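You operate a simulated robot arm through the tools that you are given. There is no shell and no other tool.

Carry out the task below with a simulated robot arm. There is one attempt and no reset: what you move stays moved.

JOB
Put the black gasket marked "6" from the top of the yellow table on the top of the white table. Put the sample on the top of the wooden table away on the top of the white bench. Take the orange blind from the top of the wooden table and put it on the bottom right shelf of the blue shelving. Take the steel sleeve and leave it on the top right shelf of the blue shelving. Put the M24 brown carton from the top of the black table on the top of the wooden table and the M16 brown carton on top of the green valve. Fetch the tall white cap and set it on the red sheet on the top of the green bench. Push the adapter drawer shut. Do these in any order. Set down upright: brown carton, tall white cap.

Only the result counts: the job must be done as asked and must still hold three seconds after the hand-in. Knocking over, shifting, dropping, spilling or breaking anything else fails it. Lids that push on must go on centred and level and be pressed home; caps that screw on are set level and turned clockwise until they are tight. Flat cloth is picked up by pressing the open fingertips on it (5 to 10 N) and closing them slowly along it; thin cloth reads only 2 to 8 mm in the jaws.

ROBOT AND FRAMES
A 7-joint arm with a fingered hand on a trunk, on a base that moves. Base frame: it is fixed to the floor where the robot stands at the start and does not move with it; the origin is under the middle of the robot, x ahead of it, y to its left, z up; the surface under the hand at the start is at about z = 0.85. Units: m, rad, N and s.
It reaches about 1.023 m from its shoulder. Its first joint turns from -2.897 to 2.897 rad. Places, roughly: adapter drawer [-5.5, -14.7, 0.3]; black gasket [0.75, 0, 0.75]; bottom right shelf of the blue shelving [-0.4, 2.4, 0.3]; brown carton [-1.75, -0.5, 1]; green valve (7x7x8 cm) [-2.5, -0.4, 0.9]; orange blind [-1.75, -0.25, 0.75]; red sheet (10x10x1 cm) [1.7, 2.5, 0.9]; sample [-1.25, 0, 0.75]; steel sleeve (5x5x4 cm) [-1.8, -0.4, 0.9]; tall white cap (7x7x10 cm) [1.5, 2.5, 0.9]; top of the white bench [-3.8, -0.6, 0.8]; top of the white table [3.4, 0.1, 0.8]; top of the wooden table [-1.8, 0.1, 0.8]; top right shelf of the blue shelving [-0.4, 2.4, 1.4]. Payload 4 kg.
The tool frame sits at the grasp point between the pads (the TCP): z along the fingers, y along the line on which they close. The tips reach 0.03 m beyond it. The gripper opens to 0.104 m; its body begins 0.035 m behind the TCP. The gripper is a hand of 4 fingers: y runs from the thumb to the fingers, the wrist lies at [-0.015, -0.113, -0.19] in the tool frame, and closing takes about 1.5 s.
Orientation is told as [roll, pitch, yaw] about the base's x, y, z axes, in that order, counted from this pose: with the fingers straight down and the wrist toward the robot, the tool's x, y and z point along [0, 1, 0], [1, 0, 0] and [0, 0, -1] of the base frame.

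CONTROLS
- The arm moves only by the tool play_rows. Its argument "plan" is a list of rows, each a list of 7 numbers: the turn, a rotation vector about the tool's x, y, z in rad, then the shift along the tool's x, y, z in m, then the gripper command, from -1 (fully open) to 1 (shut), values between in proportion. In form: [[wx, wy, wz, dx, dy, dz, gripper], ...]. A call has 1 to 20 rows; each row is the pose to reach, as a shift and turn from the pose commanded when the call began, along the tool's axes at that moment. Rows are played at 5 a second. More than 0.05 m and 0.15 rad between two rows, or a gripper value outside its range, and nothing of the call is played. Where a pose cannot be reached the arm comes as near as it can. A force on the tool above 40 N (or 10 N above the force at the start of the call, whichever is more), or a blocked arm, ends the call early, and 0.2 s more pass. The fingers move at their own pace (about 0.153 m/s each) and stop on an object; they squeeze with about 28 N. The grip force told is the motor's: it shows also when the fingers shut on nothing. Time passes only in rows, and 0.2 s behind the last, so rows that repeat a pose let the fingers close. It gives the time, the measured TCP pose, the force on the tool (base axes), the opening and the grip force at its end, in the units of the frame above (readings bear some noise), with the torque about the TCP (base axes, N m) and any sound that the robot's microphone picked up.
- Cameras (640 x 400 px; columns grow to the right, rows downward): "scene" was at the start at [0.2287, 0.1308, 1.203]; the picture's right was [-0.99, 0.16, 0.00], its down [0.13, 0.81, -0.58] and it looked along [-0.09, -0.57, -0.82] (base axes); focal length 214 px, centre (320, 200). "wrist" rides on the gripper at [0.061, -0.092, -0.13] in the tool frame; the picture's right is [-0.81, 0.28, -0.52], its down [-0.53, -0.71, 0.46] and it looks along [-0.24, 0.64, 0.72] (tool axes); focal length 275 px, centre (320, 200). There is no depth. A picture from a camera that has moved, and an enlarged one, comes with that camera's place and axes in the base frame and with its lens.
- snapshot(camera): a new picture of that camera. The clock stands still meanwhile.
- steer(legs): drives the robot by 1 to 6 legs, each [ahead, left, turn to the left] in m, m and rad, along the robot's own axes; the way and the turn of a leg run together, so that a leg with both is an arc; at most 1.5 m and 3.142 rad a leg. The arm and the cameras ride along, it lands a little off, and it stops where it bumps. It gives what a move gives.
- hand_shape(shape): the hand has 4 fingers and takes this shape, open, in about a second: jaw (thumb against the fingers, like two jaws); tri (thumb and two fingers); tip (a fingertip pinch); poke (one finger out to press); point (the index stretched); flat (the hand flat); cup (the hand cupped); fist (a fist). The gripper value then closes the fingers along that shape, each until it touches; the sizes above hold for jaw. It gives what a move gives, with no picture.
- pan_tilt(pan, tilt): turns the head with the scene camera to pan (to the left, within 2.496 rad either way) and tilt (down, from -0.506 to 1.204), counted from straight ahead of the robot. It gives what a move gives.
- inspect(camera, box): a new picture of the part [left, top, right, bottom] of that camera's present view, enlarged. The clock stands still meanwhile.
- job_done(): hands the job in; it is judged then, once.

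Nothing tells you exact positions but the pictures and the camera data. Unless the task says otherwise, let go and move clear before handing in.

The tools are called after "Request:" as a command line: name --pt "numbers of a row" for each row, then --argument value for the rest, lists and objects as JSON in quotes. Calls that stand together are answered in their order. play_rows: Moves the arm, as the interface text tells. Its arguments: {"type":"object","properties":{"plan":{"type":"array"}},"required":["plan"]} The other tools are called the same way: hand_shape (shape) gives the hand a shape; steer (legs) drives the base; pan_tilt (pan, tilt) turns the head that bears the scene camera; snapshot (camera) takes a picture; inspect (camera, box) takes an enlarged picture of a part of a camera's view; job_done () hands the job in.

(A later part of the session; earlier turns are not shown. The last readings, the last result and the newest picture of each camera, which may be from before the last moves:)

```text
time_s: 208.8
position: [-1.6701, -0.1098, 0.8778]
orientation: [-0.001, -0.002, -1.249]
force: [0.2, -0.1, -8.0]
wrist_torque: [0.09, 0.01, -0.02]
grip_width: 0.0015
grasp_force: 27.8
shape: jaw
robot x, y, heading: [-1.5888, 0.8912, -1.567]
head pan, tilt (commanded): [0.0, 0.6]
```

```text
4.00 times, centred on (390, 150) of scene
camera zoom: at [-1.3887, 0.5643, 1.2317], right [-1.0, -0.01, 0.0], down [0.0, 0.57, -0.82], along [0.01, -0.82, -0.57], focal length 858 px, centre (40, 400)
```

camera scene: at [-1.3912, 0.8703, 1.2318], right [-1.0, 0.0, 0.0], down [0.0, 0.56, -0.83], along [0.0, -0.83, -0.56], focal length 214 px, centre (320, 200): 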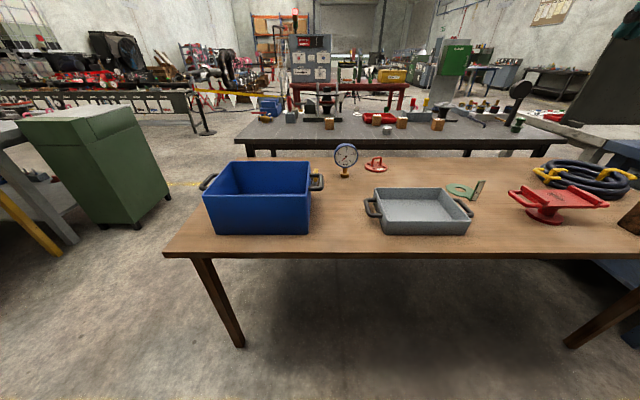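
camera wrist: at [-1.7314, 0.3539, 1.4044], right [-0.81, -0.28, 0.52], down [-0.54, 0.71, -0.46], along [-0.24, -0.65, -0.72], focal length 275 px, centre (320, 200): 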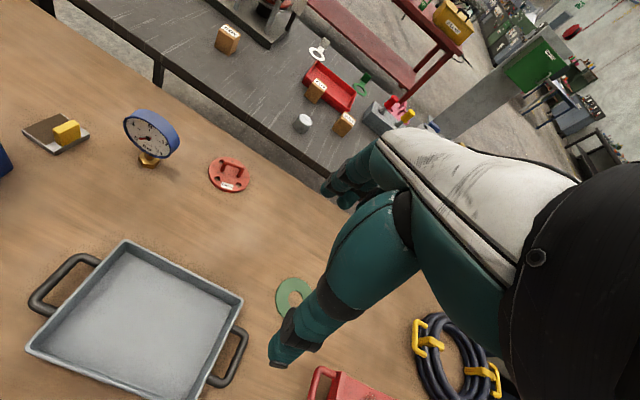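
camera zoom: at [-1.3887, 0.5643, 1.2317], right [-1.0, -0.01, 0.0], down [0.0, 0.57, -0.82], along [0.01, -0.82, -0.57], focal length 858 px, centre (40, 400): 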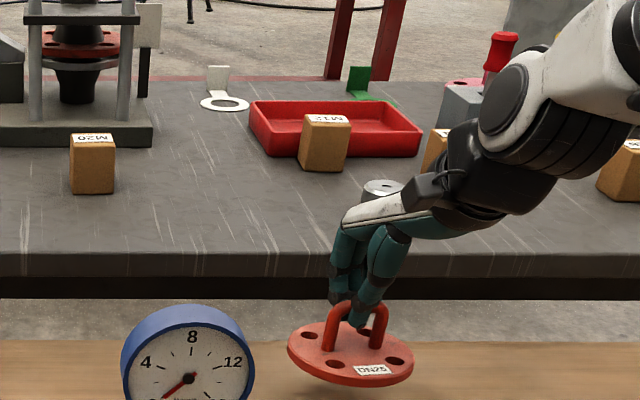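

The bar is now caged in the hand and the blind hangs nearly level. I raise and retract slowly, re-checking the load.

Request:
play_rows --pt "0 0 0 0 0 -0.02 1" --pt "0 0 0 0 0 -0.045 1" --pt "0 0 0 0 0 -0.07 1" --pt "0 0 0 0 0 -0.095 1" --pt "0 0 0 0 0 -0.12 1" --pt "0 0 0 0 0 -0.145 1" --pt "0 0 0 0 0 -0.17 1" --pt "0 0 0 0 -0.01 -0.19 1" --pt "0 0 0 0 -0.03 -0.2 1" --pt "0 0 0 0 -0.05 -0.2 1" --pt "0 0 0 0 -0.07 -0.2 1" --pt "0 0 0 0 -0.09 -0.2 1" --pt "0 0 0 0 -0.11 -0.2 1" --pt "0 0 0 0 -0.11 -0.2 1"

Request:
inspect --camera "wrist" --box '[170, 150, 370, 370]'

```text
time_s: 211.8
position: [-1.7071, -0.0048, 1.0777]
orientation: [0.0, -0.003, -1.25]
force: [-0.3, 0.0, -7.6]
wrist_torque: [0.09, -0.01, -0.01]
grip_width: 0.0012
grasp_force: 28.0
shape: jaw
robot x, y, heading: [-1.5957, 0.8919, -1.564]
head pan, tilt (commanded): [0.0, 0.6]
```

```text
1.82 times, centred on (270, 260) of wrist
camera zoom: at [-1.678, 0.1038, 1.2072], right [-0.68, -0.52, 0.52], down [-0.73, 0.51, -0.46], along [-0.03, -0.69, -0.72], focal length 500 px, centre (411, 91)
```

zoom: 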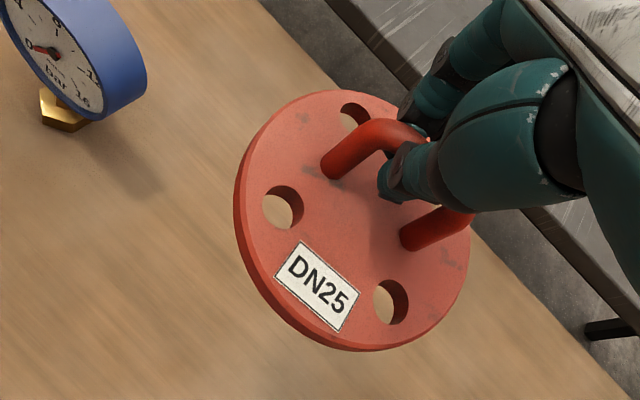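

Holding firmly. I continue the retraction slowly.

Request:
play_rows --pt "0 0 0 0 -0.02 -0.01 1" --pt "0 0 0 0.005 -0.045 -0.02 1" --pt "0 0 0 0.01 -0.07 -0.03 1" --pt "0 0 0 0.02 -0.095 -0.04 1" --pt "0 0 0 0.03 -0.12 -0.05 1" --pt "0 0 0 0.04 -0.145 -0.05 1" --pt "0 0 0 0.05 -0.17 -0.05 1" --pt "0 0 0 0.06 -0.195 -0.05 1" --pt "0 0 0 0.07 -0.22 -0.05 1" --pt "0 0 0 0.08 -0.245 -0.05 1" --pt "0 0 0 0.09 -0.26 -0.05 1" --pt "0 0 0 0.09 -0.265 -0.05 1" --pt "0 0 0 0.09 -0.265 -0.05 1"

Request:
steer --legs '[[-0.3, 0, 0]]'

Request:
snapshot --camera "wrist"

```text
time_s: 214.6
position: [-1.7049, 0.2759, 1.1275]
orientation: [0.0, -0.003, -1.249]
force: [0.0, 0.0, -7.8]
wrist_torque: [0.07, -0.01, 0.03]
grip_width: 0.0011
grasp_force: 28.2
shape: jaw
robot x, y, heading: [-1.5922, 0.8922, -1.564]
head pan, tilt (commanded): [0.0, 0.6]
```

```text
time_s: 216.6
position: [-1.7063, 0.5793, 1.1262]
orientation: [0.0, -0.002, -1.25]
force: [0.7, -0.3, -7.7]
wrist_torque: [0.05, -0.02, 0.0]
grip_width: 0.0013
grasp_force: 28.1
shape: jaw
robot x, y, heading: [-1.5874, 1.1935, -1.566]
head pan, tilt (commanded): [0.0, 0.6]
```

```text
taken
camera wrist: at [-1.6773, 0.6883, 1.2569], right [-0.68, -0.51, 0.52], down [-0.73, 0.51, -0.46], along [-0.03, -0.69, -0.72], focal length 275 px, centre (320, 200)
```

wrist: 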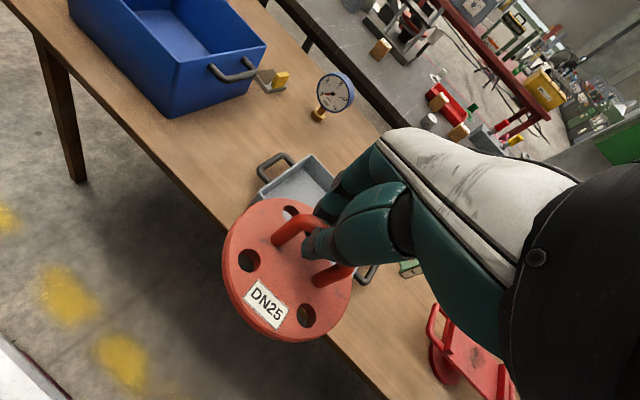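

Still secure. I drive sideways to x≈−0.45 and turn around to face the right bay of the shelving.

Request:
steer --legs '[[0, 1.15, 0], [0, 0, 3.13]]'

Request:
pan_tilt --pan 0 --tilt 0.5

Request:
snapshot --camera "scene"

Request:
snapshot --camera "wrist"

```text
time_s: 229.8
position: [-0.3095, 1.8217, 1.1277]
orientation: [-0.001, -0.002, 1.883]
force: [0.6, -0.2, -7.5]
wrist_torque: [-0.05, -0.05, -0.03]
grip_width: 0.001
grasp_force: 27.6
shape: jaw
robot x, y, heading: [-0.4264, 1.2113, 1.566]
head pan, tilt (commanded): [0.0, 0.6]
```

```text
time_s: 230.5
position: [-0.3101, 1.822, 1.1261]
orientation: [0.001, -0.002, 1.883]
force: [0.6, 0.8, -8.1]
wrist_torque: [-0.07, -0.01, 0.01]
grip_width: 0.0009
grasp_force: 27.9
shape: jaw
robot x, y, heading: [-0.4284, 1.2093, 1.568]
head pan, tilt (commanded): [0.0, 0.499]
```

```text
taken
camera scene: at [-0.6264, 1.5438, 1.2408], right [1.0, 0.0, 0.0], down [0.0, -0.48, -0.88], along [0.0, 0.88, -0.48], focal length 214 px, centre (320, 200)
```

scene: 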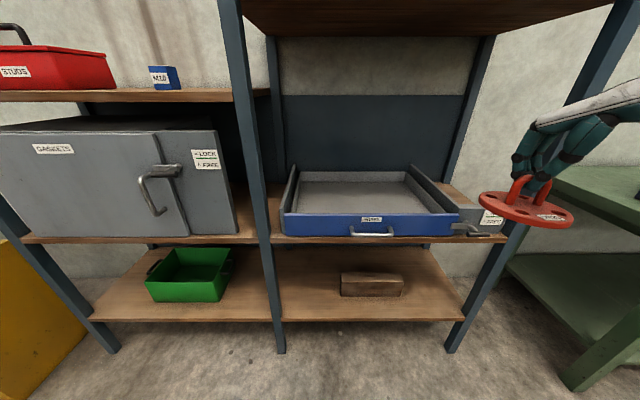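

```text
taken
camera wrist: at [-0.3396, 1.717, 1.2567], right [0.69, 0.51, 0.52], down [0.73, -0.51, -0.46], along [0.03, 0.69, -0.72], focal length 275 px, centre (320, 200)
```

wrist: 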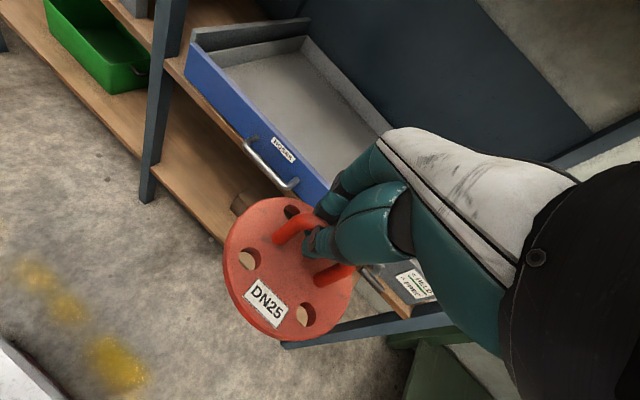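

The bottom right shelf has a wooden block at centre and free space on its left (x≈−0.82 to −0.53). I'll lower the arm in the open aisle first, then drive forward to insert the blind under the middle shelf. First I reposition the base.

Request:
steer --legs '[[-0.06, 0.32, 0]]'

Request:
play_rows --pt "0 0 0 0 0.02 0.01 1" --pt "0 0 0 0 0.045 0.025 1" --pt "0 0 0 0 0.07 0.045 1" --pt "0 0 0 0 0.095 0.07 1" --pt "0 0 0 0 0.12 0.095 1" --pt "0 0 0 0 0.145 0.12 1" --pt "0 0 0 0 0.165 0.15 1" --pt "0 0 0 0 0.18 0.18 1" --pt "0 0 0 0 0.195 0.21 1" --pt "0 0 0 0 0.205 0.24 1" --pt "0 0 0 0 0.21 0.27 1" --pt "0 0 0 0 0.21 0.3 1" --pt "0 0 0 0 0.21 0.33 1" --pt "0 0 0 0 0.21 0.36 1" --pt "0 0 0 0 0.21 0.36 1"

Request:
snapshot --camera "scene"

Request:
snapshot --camera "wrist"

```text
time_s: 232.7
position: [-0.6339, 1.763, 1.1267]
orientation: [0.001, -0.003, 1.888]
force: [-0.8, -0.1, -8.6]
wrist_torque: [-0.06, 0.0, -0.01]
grip_width: 0.0009
grasp_force: 28.0
shape: jaw
robot x, y, heading: [-0.7474, 1.149, 1.574]
head pan, tilt (commanded): [0.0, 0.499]
```

```text
time_s: 235.9
position: [-0.6999, 1.9656, 0.7688]
orientation: [0.001, -0.003, 1.889]
force: [-0.4, -0.6, -7.6]
wrist_torque: [-0.09, 0.01, -0.01]
grip_width: 0.0007
grasp_force: 27.7
shape: jaw
robot x, y, heading: [-0.7478, 1.145, 1.573]
head pan, tilt (commanded): [0.0, 0.499]
```

```text
taken
camera scene: at [-0.9494, 1.4836, 1.2408], right [1.0, 0.0, 0.0], down [0.0, -0.48, -0.88], along [0.0, 0.88, -0.48], focal length 214 px, centre (320, 200)
```

scene: 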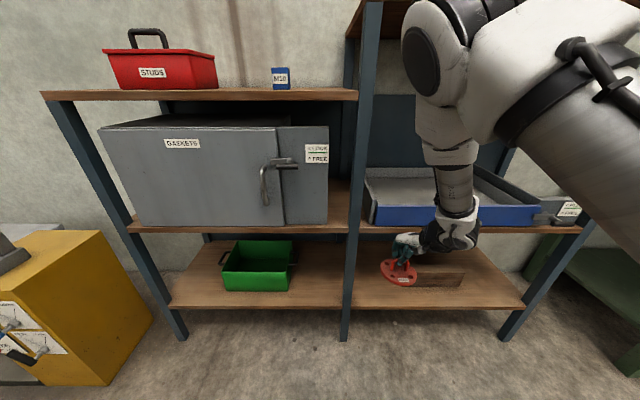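

```text
taken
camera wrist: at [-0.7291, 1.8603, 0.8987], right [0.68, 0.51, 0.52], down [0.73, -0.51, -0.46], along [0.03, 0.69, -0.72], focal length 275 px, centre (320, 200)
```

wrist: 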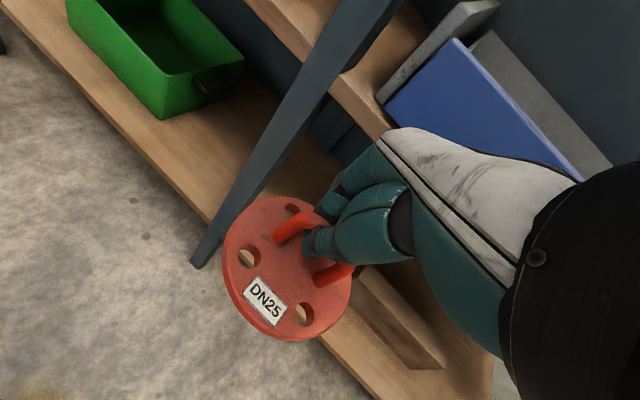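

The arm comes down cleanly in front of the shelf. I continue lowering to z≈0.40.

Request:
play_rows --pt "0 0 0 -0.004 0 0.025 1" --pt "0 0 0 -0.008 -0.002 0.05 1" --pt "0 0 0 -0.012 -0.004 0.08 1" --pt "0 0 0 -0.016 -0.006 0.11 1" --pt "0 0 0 -0.02 -0.008 0.14 1" --pt "0 0 0 -0.024 -0.009 0.17 1" --pt "0 0 0 -0.0285 -0.0094 0.2 1" --pt "0 0 0 -0.0285 -0.0094 0.23 1" --pt "0 0 0 -0.0285 -0.0094 0.26 1" --pt "0 0 0 -0.0285 -0.0094 0.29 1" --pt "0 0 0 -0.0285 -0.0094 0.32 1" --pt "0 0 0 -0.0285 -0.0094 0.345 1" --pt "0 0 0 -0.0285 -0.0094 0.365 1" --pt "0 0 0 -0.0285 -0.0094 0.365 1"

Request:
snapshot --camera "scene"

Request:
snapshot --camera "wrist"

```text
time_s: 238.9
position: [-0.6718, 1.9649, 0.4023]
orientation: [0.0, -0.004, 1.889]
force: [0.9, -0.8, -8.1]
wrist_torque: [-0.11, 0.0, 0.03]
grip_width: 0.0006
grasp_force: 27.8
shape: jaw
robot x, y, heading: [-0.7507, 1.1522, 1.571]
head pan, tilt (commanded): [0.0, 0.499]
```

```text
taken
camera scene: at [-0.9494, 1.4836, 1.2408], right [1.0, 0.0, 0.0], down [0.0, -0.48, -0.88], along [0.0, 0.88, -0.48], focal length 214 px, centre (320, 200)
```

scene: 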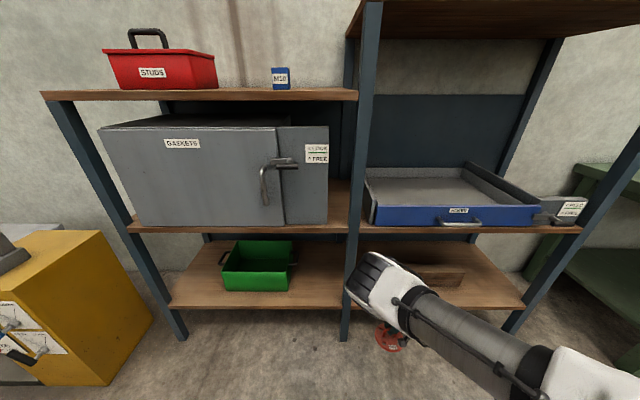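

```text
taken
camera wrist: at [-0.7012, 1.8598, 0.5326], right [0.68, 0.51, 0.52], down [0.73, -0.51, -0.46], along [0.03, 0.69, -0.72], focal length 275 px, centre (320, 200)
```

wrist: 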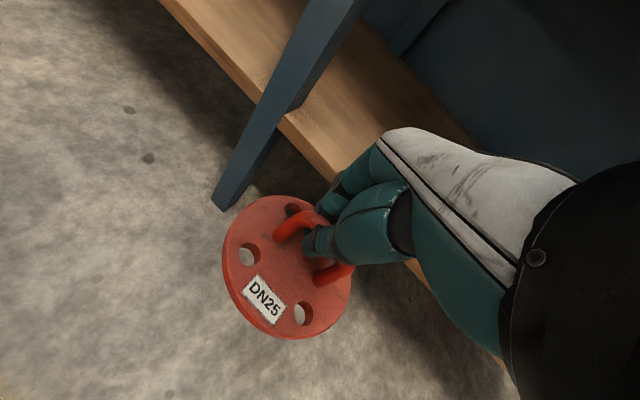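

The hand is low in front of the shelf, but a wrist link sticks out toward the post. I look at the arm's configuration before driving in.

Request:
pan_tilt --pan -0.4 --tilt 1.0

Request:
snapshot --camera "scene"

```text
time_s: 239.8
position: [-0.6719, 1.9648, 0.4022]
orientation: [0.001, -0.004, 1.887]
force: [-0.6, -1.0, -8.1]
wrist_torque: [-0.05, -0.05, -0.02]
grip_width: 0.0008
grasp_force: 28.2
shape: jaw
robot x, y, heading: [-0.7488, 1.1485, 1.574]
head pan, tilt (commanded): [-0.4, 1.0]
```

```text
taken
camera scene: at [-0.9223, 1.4569, 1.1997], right [0.92, -0.39, 0.0], down [-0.33, -0.78, -0.54], along [0.21, 0.5, -0.84], focal length 214 px, centre (320, 200)
```

scene: 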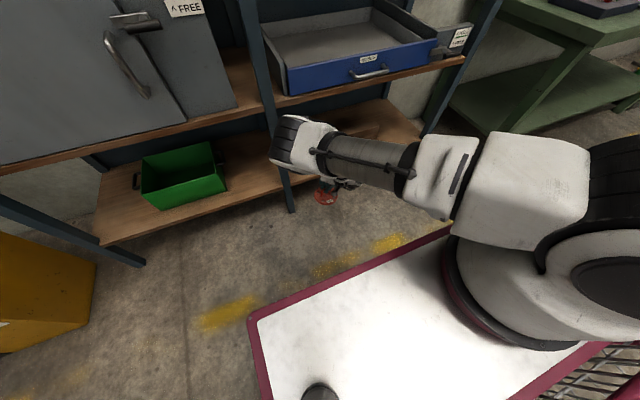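

I zoom in on the wrist area to understand the link positions better.

Request:
inspect --camera "scene" --box '[240, 100, 460, 230]'

Request:
pan_tilt --pan -0.3 --tilt 0.75

Request:
inspect --camera "scene" --box '[200, 150, 460, 330]'

```text
2.91 times, centred on (350, 165) of scene
camera zoom: at [-0.9223, 1.4569, 1.1997], right [0.92, -0.39, 0.0], down [-0.33, -0.78, -0.54], along [0.21, 0.5, -0.84], focal length 624 px, centre (233, 302)
```

zoom: 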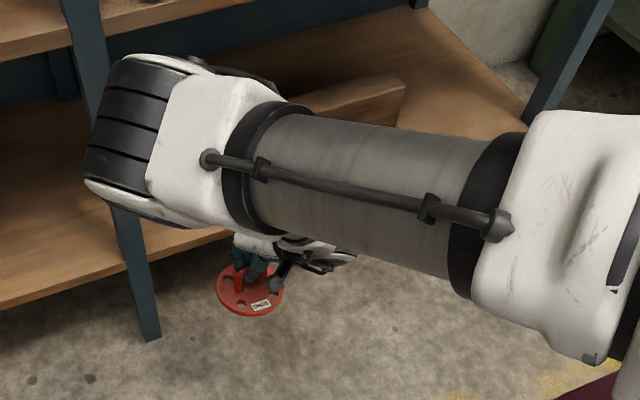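

```text
time_s: 240.6
position: [-0.6719, 1.9641, 0.4024]
orientation: [0.0, -0.003, 1.889]
force: [0.9, 0.5, -7.8]
wrist_torque: [-0.05, 0.02, 0.01]
grip_width: 0.0008
grasp_force: 27.9
shape: jaw
robot x, y, heading: [-0.7511, 1.1521, 1.573]
head pan, tilt (commanded): [-0.3, 0.75]
```

```text
2.22 times, centred on (330, 240) of scene
camera zoom: at [-0.9248, 1.4718, 1.2188], right [0.96, -0.29, 0.0], down [-0.2, -0.65, -0.73], along [0.21, 0.7, -0.68], focal length 477 px, centre (298, 111)
```

zoom: 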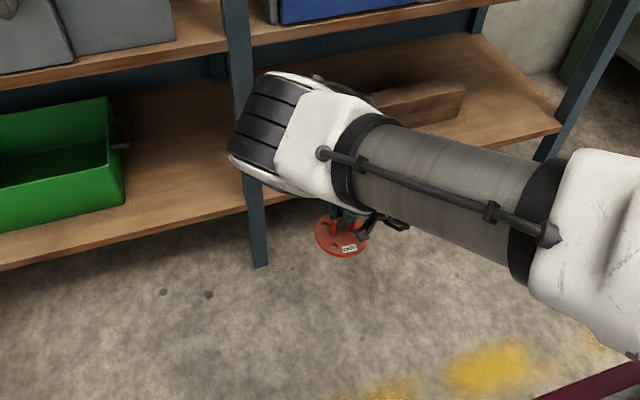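

That silver link is the upper arm and the striped drum is the elbow (near (−0.85, 1.77, 0.93)); the hand itself is clear. I refine the shelf's front edge and height from zoomed views.

Request:
inspect --camera "wrist" --box '[160, 0, 360, 220]'

Request:
pan_tilt --pan 0.15 --tilt 0.6

Request:
snapshot --camera "scene"

```text
1.82 times, centred on (260, 110) of wrist
camera zoom: at [-0.7012, 1.8598, 0.5328], right [0.68, 0.51, 0.52], down [0.73, -0.51, -0.46], along [0.03, 0.69, -0.72], focal length 500 px, centre (429, 364)
```

zoom: 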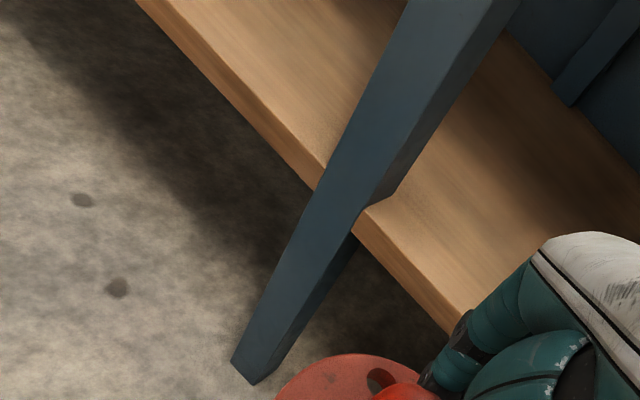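

```text
time_s: 241.5
position: [-0.6718, 1.9652, 0.4022]
orientation: [0.0, -0.003, 1.888]
force: [0.2, -0.1, -7.4]
wrist_torque: [-0.1, -0.04, 0.0]
grip_width: 0.0009
grasp_force: 27.7
shape: jaw
robot x, y, heading: [-0.7487, 1.1539, 1.572]
head pan, tilt (commanded): [0.15, 0.6]
```

```text
taken
camera scene: at [-0.9625, 1.48, 1.2317], right [0.99, 0.15, 0.0], down [0.09, -0.56, -0.82], along [-0.12, 0.82, -0.57], focal length 214 px, centre (320, 200)
```

scene: 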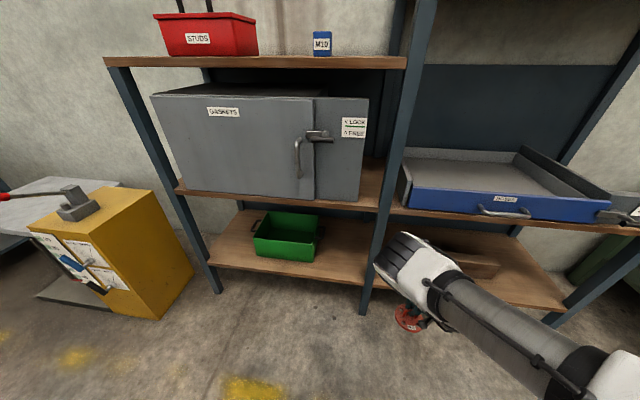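

Shelf top is at z≈0.294, front edge y≈2.15. I extend the hand 8 cm forward, then drive the base in slowly.

Request:
play_rows --pt "0 0 0 -0.006 0.019 0 1" --pt "0 0 0 -0.0125 0.038 0 1" --pt "0 0 0 -0.019 0.057 0 1" --pt "0 0 0 -0.025 0.076 0 1" --pt "0 0 0 -0.025 0.076 0 1"

Request:
steer --legs '[[0.1, 0, 0]]'

Request:
snapshot --camera "scene"

Request:
snapshot --camera "wrist"

```text
time_s: 242.7
position: [-0.6694, 2.0446, 0.4006]
orientation: [0.0, -0.003, 1.89]
force: [0.6, 0.6, -8.2]
wrist_torque: [-0.09, 0.01, -0.02]
grip_width: 0.0007
grasp_force: 27.7
shape: jaw
robot x, y, heading: [-0.7523, 1.1515, 1.573]
head pan, tilt (commanded): [0.15, 0.6]
```

```text
time_s: 243.8
position: [-0.6713, 2.1456, 0.4016]
orientation: [0.0, -0.004, 1.891]
force: [-0.4, 0.5, -7.6]
wrist_torque: [-0.08, -0.01, 0.01]
grip_width: 0.0007
grasp_force: 27.9
shape: jaw
robot x, y, heading: [-0.7519, 1.2497, 1.572]
head pan, tilt (commanded): [0.15, 0.6]
```

```text
taken
camera scene: at [-0.9633, 1.5805, 1.2317], right [0.99, 0.15, 0.0], down [0.09, -0.56, -0.82], along [-0.13, 0.82, -0.57], focal length 214 px, centre (320, 200)
```

scene: 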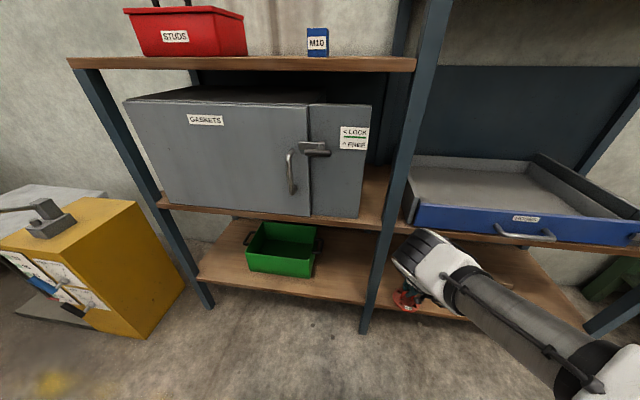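

```text
taken
camera wrist: at [-0.7009, 2.0403, 0.5321], right [0.68, 0.51, 0.52], down [0.73, -0.51, -0.46], along [0.03, 0.69, -0.72], focal length 275 px, centre (320, 200)
```

wrist: 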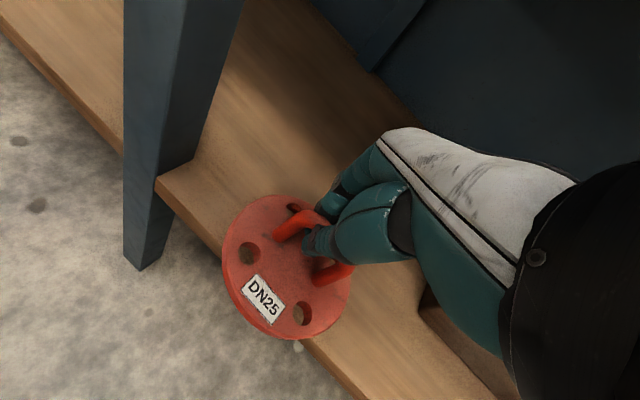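

The blind is now over the shelf's front edge and everything is clear. I drive in another 0.10 m.

Request:
steer --legs '[[0.1, 0, 0]]'

Request:
snapshot --camera "scene"

Request:
snapshot --camera "wrist"

```text
time_s: 245.0
position: [-0.6715, 2.246, 0.4022]
orientation: [-0.001, -0.004, 1.888]
force: [-0.4, -0.5, -8.5]
wrist_torque: [-0.09, -0.03, -0.02]
grip_width: 0.0007
grasp_force: 27.5
shape: jaw
robot x, y, heading: [-0.7497, 1.351, 1.573]
head pan, tilt (commanded): [0.15, 0.6]
```

```text
taken
camera scene: at [-0.9634, 1.6814, 1.2317], right [0.99, 0.15, 0.0], down [0.09, -0.56, -0.82], along [-0.13, 0.82, -0.57], focal length 214 px, centre (320, 200)
```

scene: 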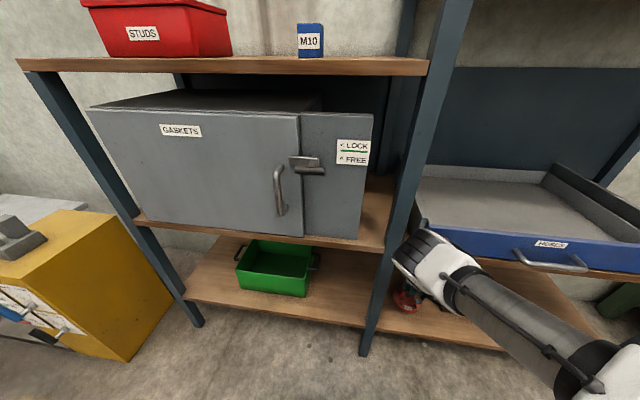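

```text
taken
camera wrist: at [-0.7008, 2.1409, 0.532], right [0.68, 0.51, 0.52], down [0.73, -0.51, -0.46], along [0.03, 0.69, -0.72], focal length 275 px, centre (320, 200)
```

wrist: 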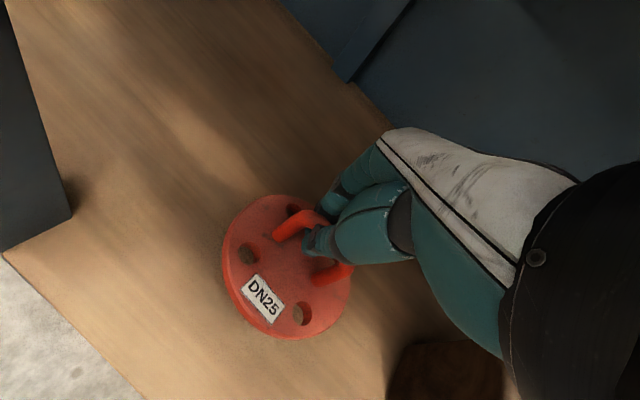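

The blind is fully over the shelf. I lower it in small steps until it touches.

Request:
play_rows --pt "0 0 0 0 0 0.015 1" --pt "0 0 0 0 0 0.03 1" --pt "0 0 0 0 0 0.04 1" --pt "0 0 0 0 0 0.04 1"

Request:
snapshot --camera "wrist"

```text
time_s: 246.0
position: [-0.6708, 2.2465, 0.3616]
orientation: [0.0, -0.005, 1.889]
force: [-1.9, -0.6, 5.9]
wrist_torque: [0.13, -0.04, 0.0]
grip_width: 0.0011
grasp_force: 28.0
shape: jaw
robot x, y, heading: [-0.7501, 1.353, 1.573]
head pan, tilt (commanded): [0.15, 0.6]
```

```text
taken
camera wrist: at [-0.701, 2.1414, 0.4927], right [0.68, 0.51, 0.52], down [0.73, -0.51, -0.46], along [0.03, 0.69, -0.72], focal length 275 px, centre (320, 200)
```

wrist: 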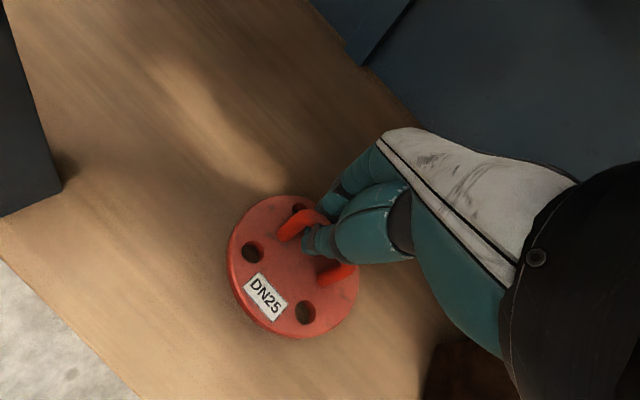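

Contact at z≈0.362. I press 4 mm more to level the disc, then open.

Request:
play_rows --pt "0 0 0 0 0 0.003 1" --pt "0 0 0 0 0 0.005 1" --pt "0 0 0 0 0 0.006 0.7" --pt "0 0 0 0 0 0.006 0.4" --pt "0 0 0 0 0 0.006 0.1" --pt "0 0 0 0 0 0.005 -0.2" --pt "0 0 0 0 0 0.005 -0.5" --pt "0 0 0 0 0 0.005 -0.8" --pt "0 0 0 0 0 0.005 -1" --pt "0 0 0 0 0 0.005 -1"

Request:
snapshot --camera "wrist"

```text
time_s: 248.2
position: [-0.6718, 2.2466, 0.3575]
orientation: [0.0, -0.004, 1.889]
force: [0.4, -0.4, -0.2]
wrist_torque: [-0.02, -0.01, 0.0]
grip_width: 0.1035
grasp_force: 0.1
shape: jaw
robot x, y, heading: [-0.7526, 1.3519, 1.577]
head pan, tilt (commanded): [0.15, 0.6]
```

```text
taken
camera wrist: at [-0.701, 2.1408, 0.4869], right [0.68, 0.51, 0.52], down [0.73, -0.51, -0.46], along [0.03, 0.69, -0.72], focal length 275 px, centre (320, 200)
```

wrist: 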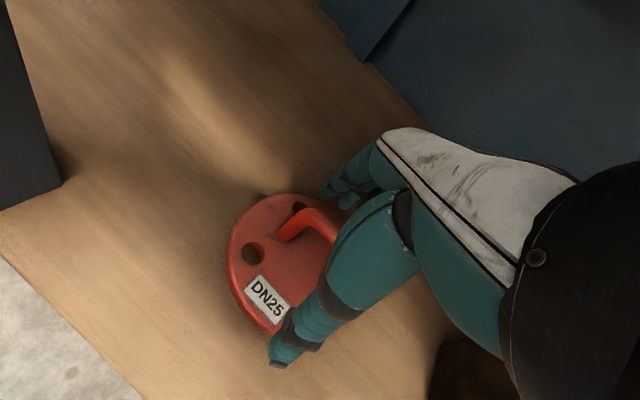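

Released. I raise 6 cm to clear the arch, then back the base out of the shelf.

Request:
play_rows --pt "0 0 0 0 0 -0.015 -1" --pt "0 0 0 0 0 -0.03 -1" --pt "0 0 0 0 0 -0.045 -1" --pt "0 0 0 0 0 -0.058 -1" --pt "0 0 0 0 0 -0.058 -1"

Request:
snapshot --camera "wrist"

```text
time_s: 249.4
position: [-0.6714, 2.2466, 0.4153]
orientation: [0.0, -0.004, 1.887]
force: [-0.2, -0.4, 0.1]
wrist_torque: [0.05, 0.04, -0.03]
grip_width: 0.1036
grasp_force: 0.1
shape: jaw
robot x, y, heading: [-0.75, 1.3524, 1.573]
head pan, tilt (commanded): [0.15, 0.6]
```

```text
taken
camera wrist: at [-0.701, 2.1408, 0.5452], right [0.68, 0.51, 0.52], down [0.73, -0.51, -0.46], along [0.03, 0.69, -0.72], focal length 275 px, centre (320, 200)
```

wrist: 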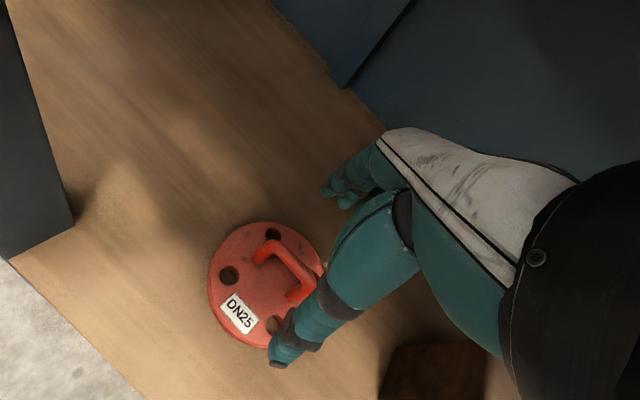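

The blind lies flat on the shelf and the fingertips are above its arch. I back out and view it.

Request:
steer --legs '[[-0.3, 0, 0]]'

Request:
play_rows --pt "0 0 0 0 0 -0.04 -1" --pt "0 0 0 0 0 -0.08 -1" --pt "0 0 0 0 0 -0.12 -1" --pt "0 0 0 0 0 -0.16 -1" --pt "0 0 0 0 0 -0.2 -1" --pt "0 0 0 0 0 -0.24 -1" --pt "0 0 0 0 0 -0.28 -1" --pt "0 0 0 0 0 -0.32 -1" --pt "0 0 0 0 0 -0.36 -1" --pt "0 0 0 0 -0.02 -0.4 -1" --pt "0 0 0 0 -0.05 -0.44 -1" --pt "0 0 0 0 -0.08 -0.48 -1" --pt "0 0 0 0 -0.11 -0.52 -1" --pt "0 0 0 0 -0.14 -0.56 -1" --pt "0 0 0 0 -0.17 -0.6 -1" --pt "0 0 0 0 -0.2 -0.64 -1" --pt "0 0 0 0 -0.23 -0.68 -1" --pt "0 0 0 0 -0.25 -0.72 -1" --pt "0 0 0 0 -0.25 -0.76 -1" --pt "0 0 0 0 -0.25 -0.8 -1"

Request:
pan_tilt --pan 0 --tilt 0.5

Request:
snapshot --camera "scene"

```text
time_s: 251.4
position: [-0.6699, 1.9428, 0.415]
orientation: [-0.001, -0.002, 1.889]
force: [0.0, 0.4, 0.0]
wrist_torque: [-0.01, 0.03, 0.0]
grip_width: 0.1038
grasp_force: 0.0
shape: jaw
robot x, y, heading: [-0.7497, 1.0467, 1.57]
head pan, tilt (commanded): [0.15, 0.6]
```

```text
time_s: 255.6
position: [-0.589, 1.7044, 1.2141]
orientation: [0.004, -0.003, 1.884]
force: [-1.2, 0.5, 0.3]
wrist_torque: [0.01, 0.0, 0.02]
grip_width: 0.1037
grasp_force: 0.0
shape: jaw
robot x, y, heading: [-0.7507, 1.0487, 1.569]
head pan, tilt (commanded): [0.15, 0.6]
```

```text
time_s: 256.3
position: [-0.59, 1.7043, 1.2133]
orientation: [-0.001, -0.003, 1.887]
force: [0.5, 0.7, -0.2]
wrist_torque: [-0.04, 0.03, -0.02]
grip_width: 0.1036
grasp_force: 0.0
shape: jaw
robot x, y, heading: [-0.751, 1.0525, 1.565]
head pan, tilt (commanded): [0.0, 0.499]
```

```text
taken
camera scene: at [-0.9489, 1.3833, 1.2408], right [1.0, 0.0, 0.0], down [0.0, -0.48, -0.88], along [0.0, 0.88, -0.48], focal length 214 px, centre (320, 200)
```

scene: 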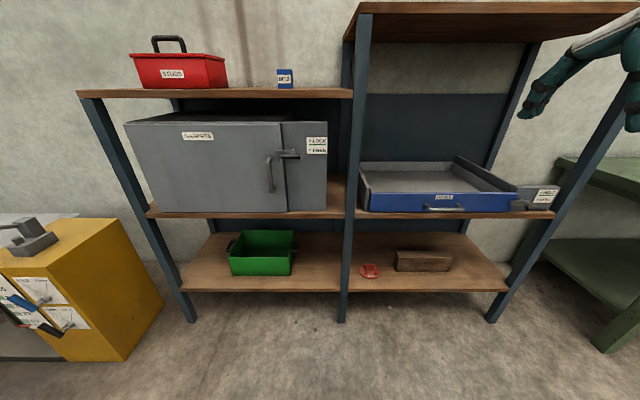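

The blind is correctly on the bottom right shelf. Next the sample: I turn back toward the wooden table near the blue bin.

Request:
steer --legs '[[0, 0, 3.14], [0, -0.52, 0], [0.15, 0, 0]]'

Request:
pan_tilt --pan 0 --tilt 0.7

Request:
snapshot --camera "scene"

Request:
snapshot --camera "wrist"

```text
time_s: 267.7
position: [-1.4465, 0.2466, 1.2141]
orientation: [0.0, -0.004, -1.261]
force: [0.6, -0.1, -1.0]
wrist_torque: [0.01, 0.01, 0.04]
grip_width: 0.1036
grasp_force: 0.1
shape: jaw
robot x, y, heading: [-1.2833, 0.901, -1.575]
head pan, tilt (commanded): [0.0, 0.499]
```

```text
time_s: 268.5
position: [-1.4461, 0.2455, 1.214]
orientation: [0.0, -0.003, -1.259]
force: [-1.3, 0.3, -0.2]
wrist_torque: [0.0, 0.01, 0.01]
grip_width: 0.1039
grasp_force: 0.0
shape: jaw
robot x, y, heading: [-1.2799, 0.9002, -1.576]
head pan, tilt (commanded): [0.0, 0.7]
```

```text
taken
camera scene: at [-1.0843, 0.5779, 1.2232], right [-1.0, 0.01, 0.0], down [0.0, 0.64, -0.77], along [0.0, -0.77, -0.64], focal length 214 px, centre (320, 200)
```

scene: 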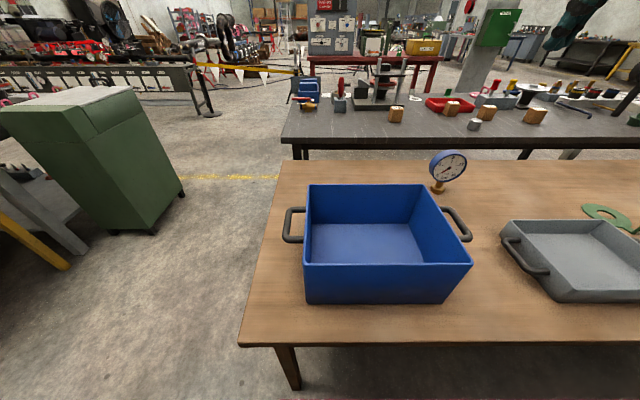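

```text
taken
camera wrist: at [-1.4161, 0.3547, 1.3447], right [-0.69, -0.51, 0.52], down [-0.72, 0.52, -0.46], along [-0.03, -0.69, -0.72], focal length 275 px, centre (320, 200)
```

wrist: 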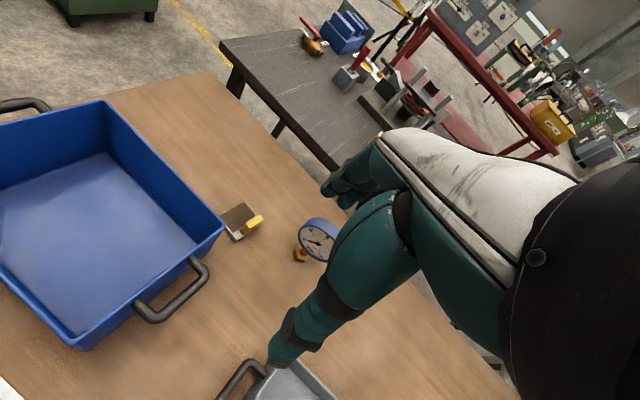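

The sample lies just behind the blue bin. I zoom in for its pose.

Request:
inspect --camera "wrist" --box '[180, 170, 340, 290]'

```text
3.33 times, centred on (260, 230) of wrist
camera zoom: at [-1.4161, 0.3547, 1.3447], right [-0.69, -0.51, 0.52], down [-0.72, 0.52, -0.46], along [-0.03, -0.69, -0.72], focal length 918 px, centre (520, 100)
```

zoom: 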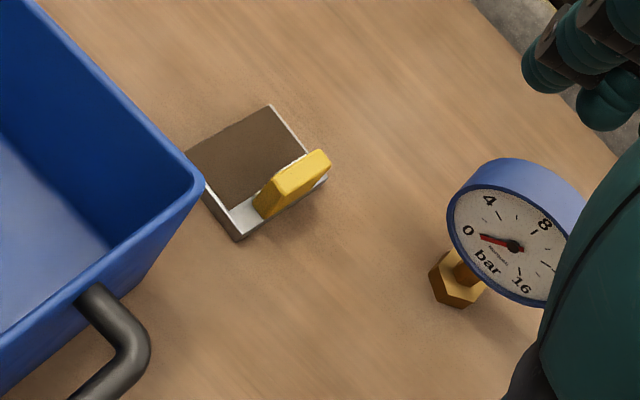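

The yellow grip block is centred at about (−1.369, 0.051), long side along y. I'll grip it across x with the wrist toward +x (away from the gauge); first I rotate the hand while high.

Request:
play_rows --pt "0 0 0.14 0 0 -0.005 -1" --pt "0 0 0.28 0 0 -0.01 -1" --pt "0 0 0.42 0 0 -0.01 -1" --pt "0 0 0.56 0 0 -0.01 -1" --pt "0 0 0.7 0 0 -0.01 -1" --pt "0 0 0.84 0 0 -0.01 -1" --pt "0 0 0.98 0 0 -0.01 -1" --pt "0 0 1.12 0 0 -0.01 -1" --pt "0 0 1.26 0 0 -0.01 -1" --pt "0 0 1.4 0 0 -0.01 -1" --pt "0 0 1.54 0 0 -0.01 -1" --pt "0 0 1.68 0 0 -0.01 -1" --pt "0 0 1.82 0 0 -0.01 -1" --pt "0 0 1.94 0 0 -0.01 -1" --pt "0 0 2.007 0 0 -0.01 -1" --pt "0 0 2.007 0 0 -0.01 -1"

Request:
pan_tilt --pan -0.3 --tilt 0.4

Request:
snapshot --camera "scene"

Request:
snapshot --camera "wrist"

```text
time_s: 271.9
position: [-1.446, 0.2467, 1.2241]
orientation: [0.002, 0.001, 3.015]
force: [-0.8, 0.1, 0.0]
wrist_torque: [0.01, 0.0, 0.03]
grip_width: 0.1036
grasp_force: 0.0
shape: jaw
robot x, y, heading: [-1.2806, 0.9017, -1.578]
head pan, tilt (commanded): [0.0, 0.7]
```

```text
time_s: 272.7
position: [-1.4462, 0.2458, 1.2234]
orientation: [0.004, 0.001, 3.015]
force: [-0.1, -0.6, -1.1]
wrist_torque: [-0.01, -0.01, -0.02]
grip_width: 0.1036
grasp_force: 0.0
shape: jaw
robot x, y, heading: [-1.2834, 0.9014, -1.581]
head pan, tilt (commanded): [-0.3, 0.4]
```

```text
taken
camera scene: at [-1.1116, 0.5744, 1.2499], right [-0.95, 0.3, 0.0], down [0.12, 0.37, -0.92], along [-0.28, -0.88, -0.39], focal length 214 px, centre (320, 200)
```

scene: 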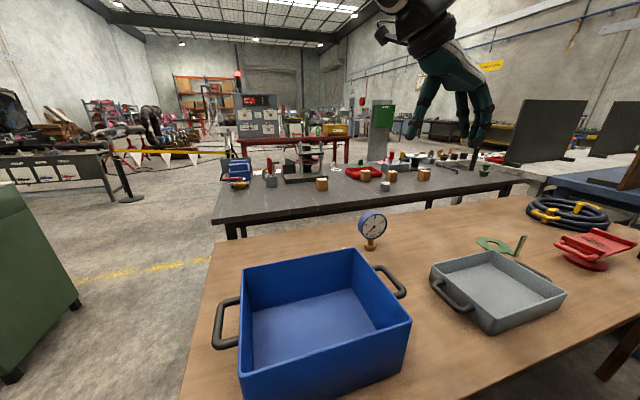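

```text
taken
camera wrist: at [-1.363, 0.1763, 1.3548], right [-0.17, 0.84, 0.51], down [0.78, 0.44, -0.46], along [-0.61, 0.32, -0.73], focal length 275 px, centre (320, 200)
```

wrist: 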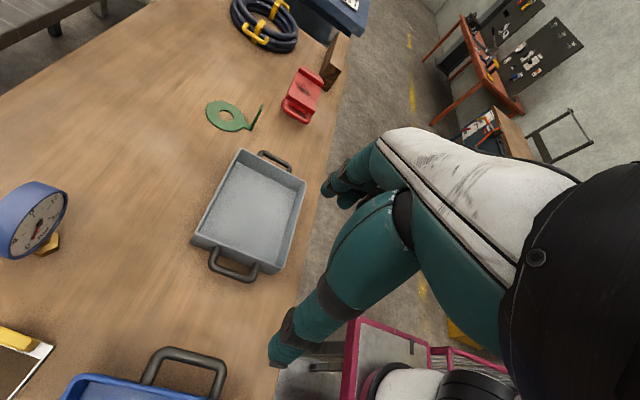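

The rotation is feasible. I hover over the sample's grip with the fingers partly closed to stay clear of the gauge.

Request:
play_rows --pt "0 0 0 0.03 -0.017 0.0 -0.6" --pt "0 0 0 0.06 -0.034 0.0 -0.2" --pt "0 0 0 0.09 -0.05 0.01 -0.2" --pt "0 0 0 0.12 -0.067 0.03 -0.2" --pt "0 0 0 0.15 -0.084 0.05 -0.2" --pt "0 0 0 0.1837 -0.101 0.07 -0.2" --pt "0 0 0 0.1837 -0.101 0.11 -0.2" --pt "0 0 0 0.1837 -0.101 0.15 -0.2" --pt "0 0 0 0.1837 -0.101 0.19 -0.2" --pt "0 0 0 0.1837 -0.101 0.23 -0.2" --pt "0 0 0 0.1837 -0.101 0.26 -0.2" --pt "0 0 0 0.1837 -0.101 0.26 -0.2"

Request:
snapshot --camera "wrist"

Request:
snapshot --camera "scene"

```text
time_s: 275.3
position: [-1.3687, 0.0523, 0.965]
orientation: [0.004, 0.003, 3.017]
force: [-0.3, 0.0, -0.5]
wrist_torque: [0.0, 0.03, -0.01]
grip_width: 0.0627
grasp_force: 0.0
shape: jaw
robot x, y, heading: [-1.2831, 0.9006, -1.574]
head pan, tilt (commanded): [-0.3, 0.4]
```

```text
taken
camera wrist: at [-1.2857, -0.0194, 1.0948], right [-0.17, 0.84, 0.51], down [0.78, 0.44, -0.46], along [-0.61, 0.32, -0.73], focal length 275 px, centre (320, 200)
```

wrist: 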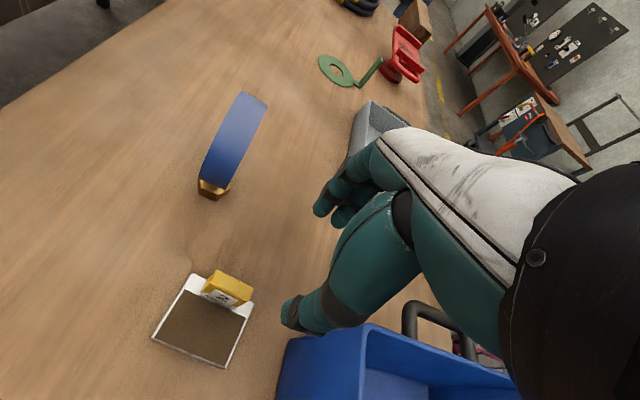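

```text
taken
camera scene: at [-1.1117, 0.5744, 1.25], right [-0.95, 0.3, 0.0], down [0.12, 0.37, -0.92], along [-0.28, -0.88, -0.39], focal length 214 px, centre (320, 200)
```

scene: 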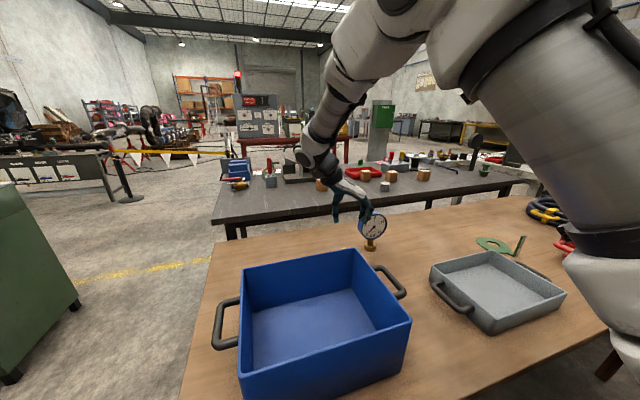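

I zoom in on the sample from here to confirm its identity and alignment.

Request:
inspect --camera "wrist" --box '[140, 250, 300, 370]'

```text
3.33 times, centred on (220, 310) of wrist
camera zoom: at [-1.2857, -0.0194, 1.0948], right [-0.17, 0.84, 0.51], down [0.78, 0.44, -0.46], along [-0.61, 0.32, -0.73], focal length 918 px, centre (653, -167)
```

zoom: 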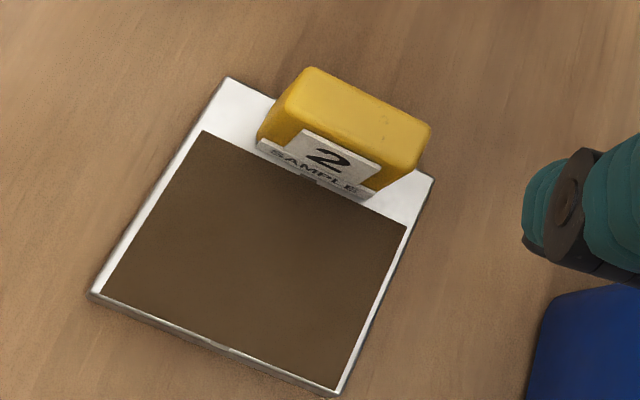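

It is labelled "SAMPLE 2", the only one on the table. Its grip block centre refines to (−1.3685, 0.030). I shift, narrow the fingers and descend.

Request:
play_rows --pt "0 0 0 0.008 -0.001 0.01 0.0" --pt "0 0 0 0.0162 -0.002 0.03 0.1" --pt "0 0 0 0.0162 -0.002 0.06 0.1" --pt "0 0 0 0.0162 -0.002 0.085 0.1" --pt "0 0 0 0.0162 -0.002 0.1 0.1" --pt "0 0 0 0.0162 -0.002 0.1 0.1"

Request:
snapshot --camera "wrist"

Request:
inspect --camera "scene" --box '[300, 140, 420, 260]'

```text
time_s: 276.7
position: [-1.3685, 0.0343, 0.8638]
orientation: [0.003, 0.002, 3.016]
force: [-0.1, 1.2, 0.9]
wrist_torque: [0.01, -0.01, -0.01]
grip_width: 0.0473
grasp_force: 0.0
shape: jaw
robot x, y, heading: [-1.2836, 0.9032, -1.578]
head pan, tilt (commanded): [-0.3, 0.4]
```

```text
taken
camera wrist: at [-1.2852, -0.0358, 0.9951], right [-0.17, 0.84, 0.51], down [0.78, 0.44, -0.46], along [-0.61, 0.32, -0.73], focal length 275 px, centre (320, 200)
```

wrist: 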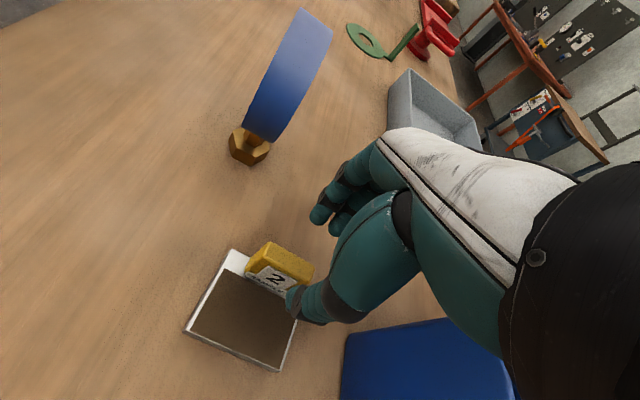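

```text
3.33 times, centred on (360, 200) of scene
camera zoom: at [-1.1117, 0.5744, 1.25], right [-0.95, 0.3, 0.0], down [0.12, 0.37, -0.92], along [-0.28, -0.88, -0.39], focal length 715 px, centre (187, 200)
```

zoom: 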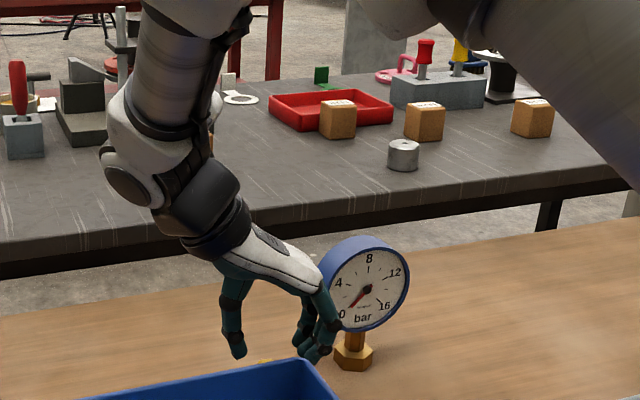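

I zoom in to re-measure the block relative to the fingers.

Request:
inspect --camera "wrist" --box '[170, 190, 350, 380]'

```text
2.11 times, centred on (260, 285) of wrist
camera zoom: at [-1.2852, -0.0358, 0.9951], right [-0.17, 0.84, 0.51], down [0.78, 0.44, -0.46], along [-0.61, 0.32, -0.73], focal length 580 px, centre (446, 21)
```

zoom: 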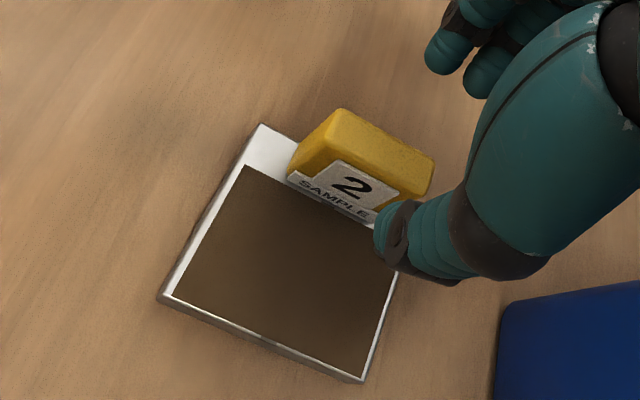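

Block centre ≈ (−1.363, 0.027). I adjust a few millimetres and descend the last 4 cm, then close.

Request:
play_rows --pt "0 0 0 0.002 -0.003 0.0 0.1" --pt "0 0 0 0.0045 -0.006 0.01 0.1" --pt "0 0 0 0.0045 -0.006 0.025 0.1" --pt "0 0 0 0.0045 -0.006 0.038 0.1" --pt "0 0 0 0.0045 -0.006 0.042 0.1" --pt "0 0 0 0.0045 -0.006 0.042 0.1"

Request:
snapshot --camera "wrist"

```text
time_s: 278.1
position: [-1.3627, 0.0302, 0.823]
orientation: [0.005, 0.002, 3.016]
force: [0.0, -0.3, -0.6]
wrist_torque: [0.01, 0.01, -0.03]
grip_width: 0.0473
grasp_force: 0.0
shape: jaw
robot x, y, heading: [-1.2806, 0.9009, -1.577]
head pan, tilt (commanded): [-0.3, 0.4]
```

```text
taken
camera wrist: at [-1.2801, -0.0403, 0.9542], right [-0.17, 0.84, 0.51], down [0.78, 0.44, -0.46], along [-0.61, 0.32, -0.73], focal length 275 px, centre (320, 200)
```

wrist: 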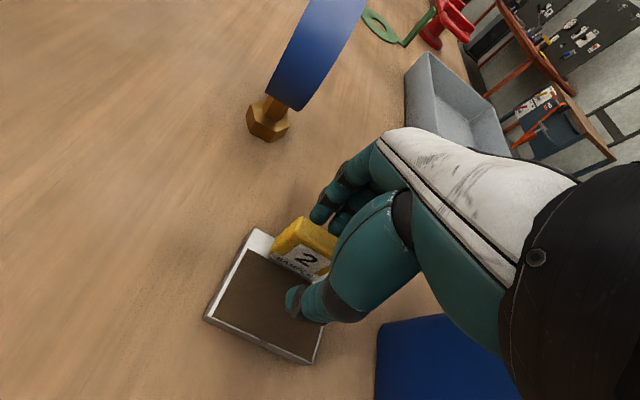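

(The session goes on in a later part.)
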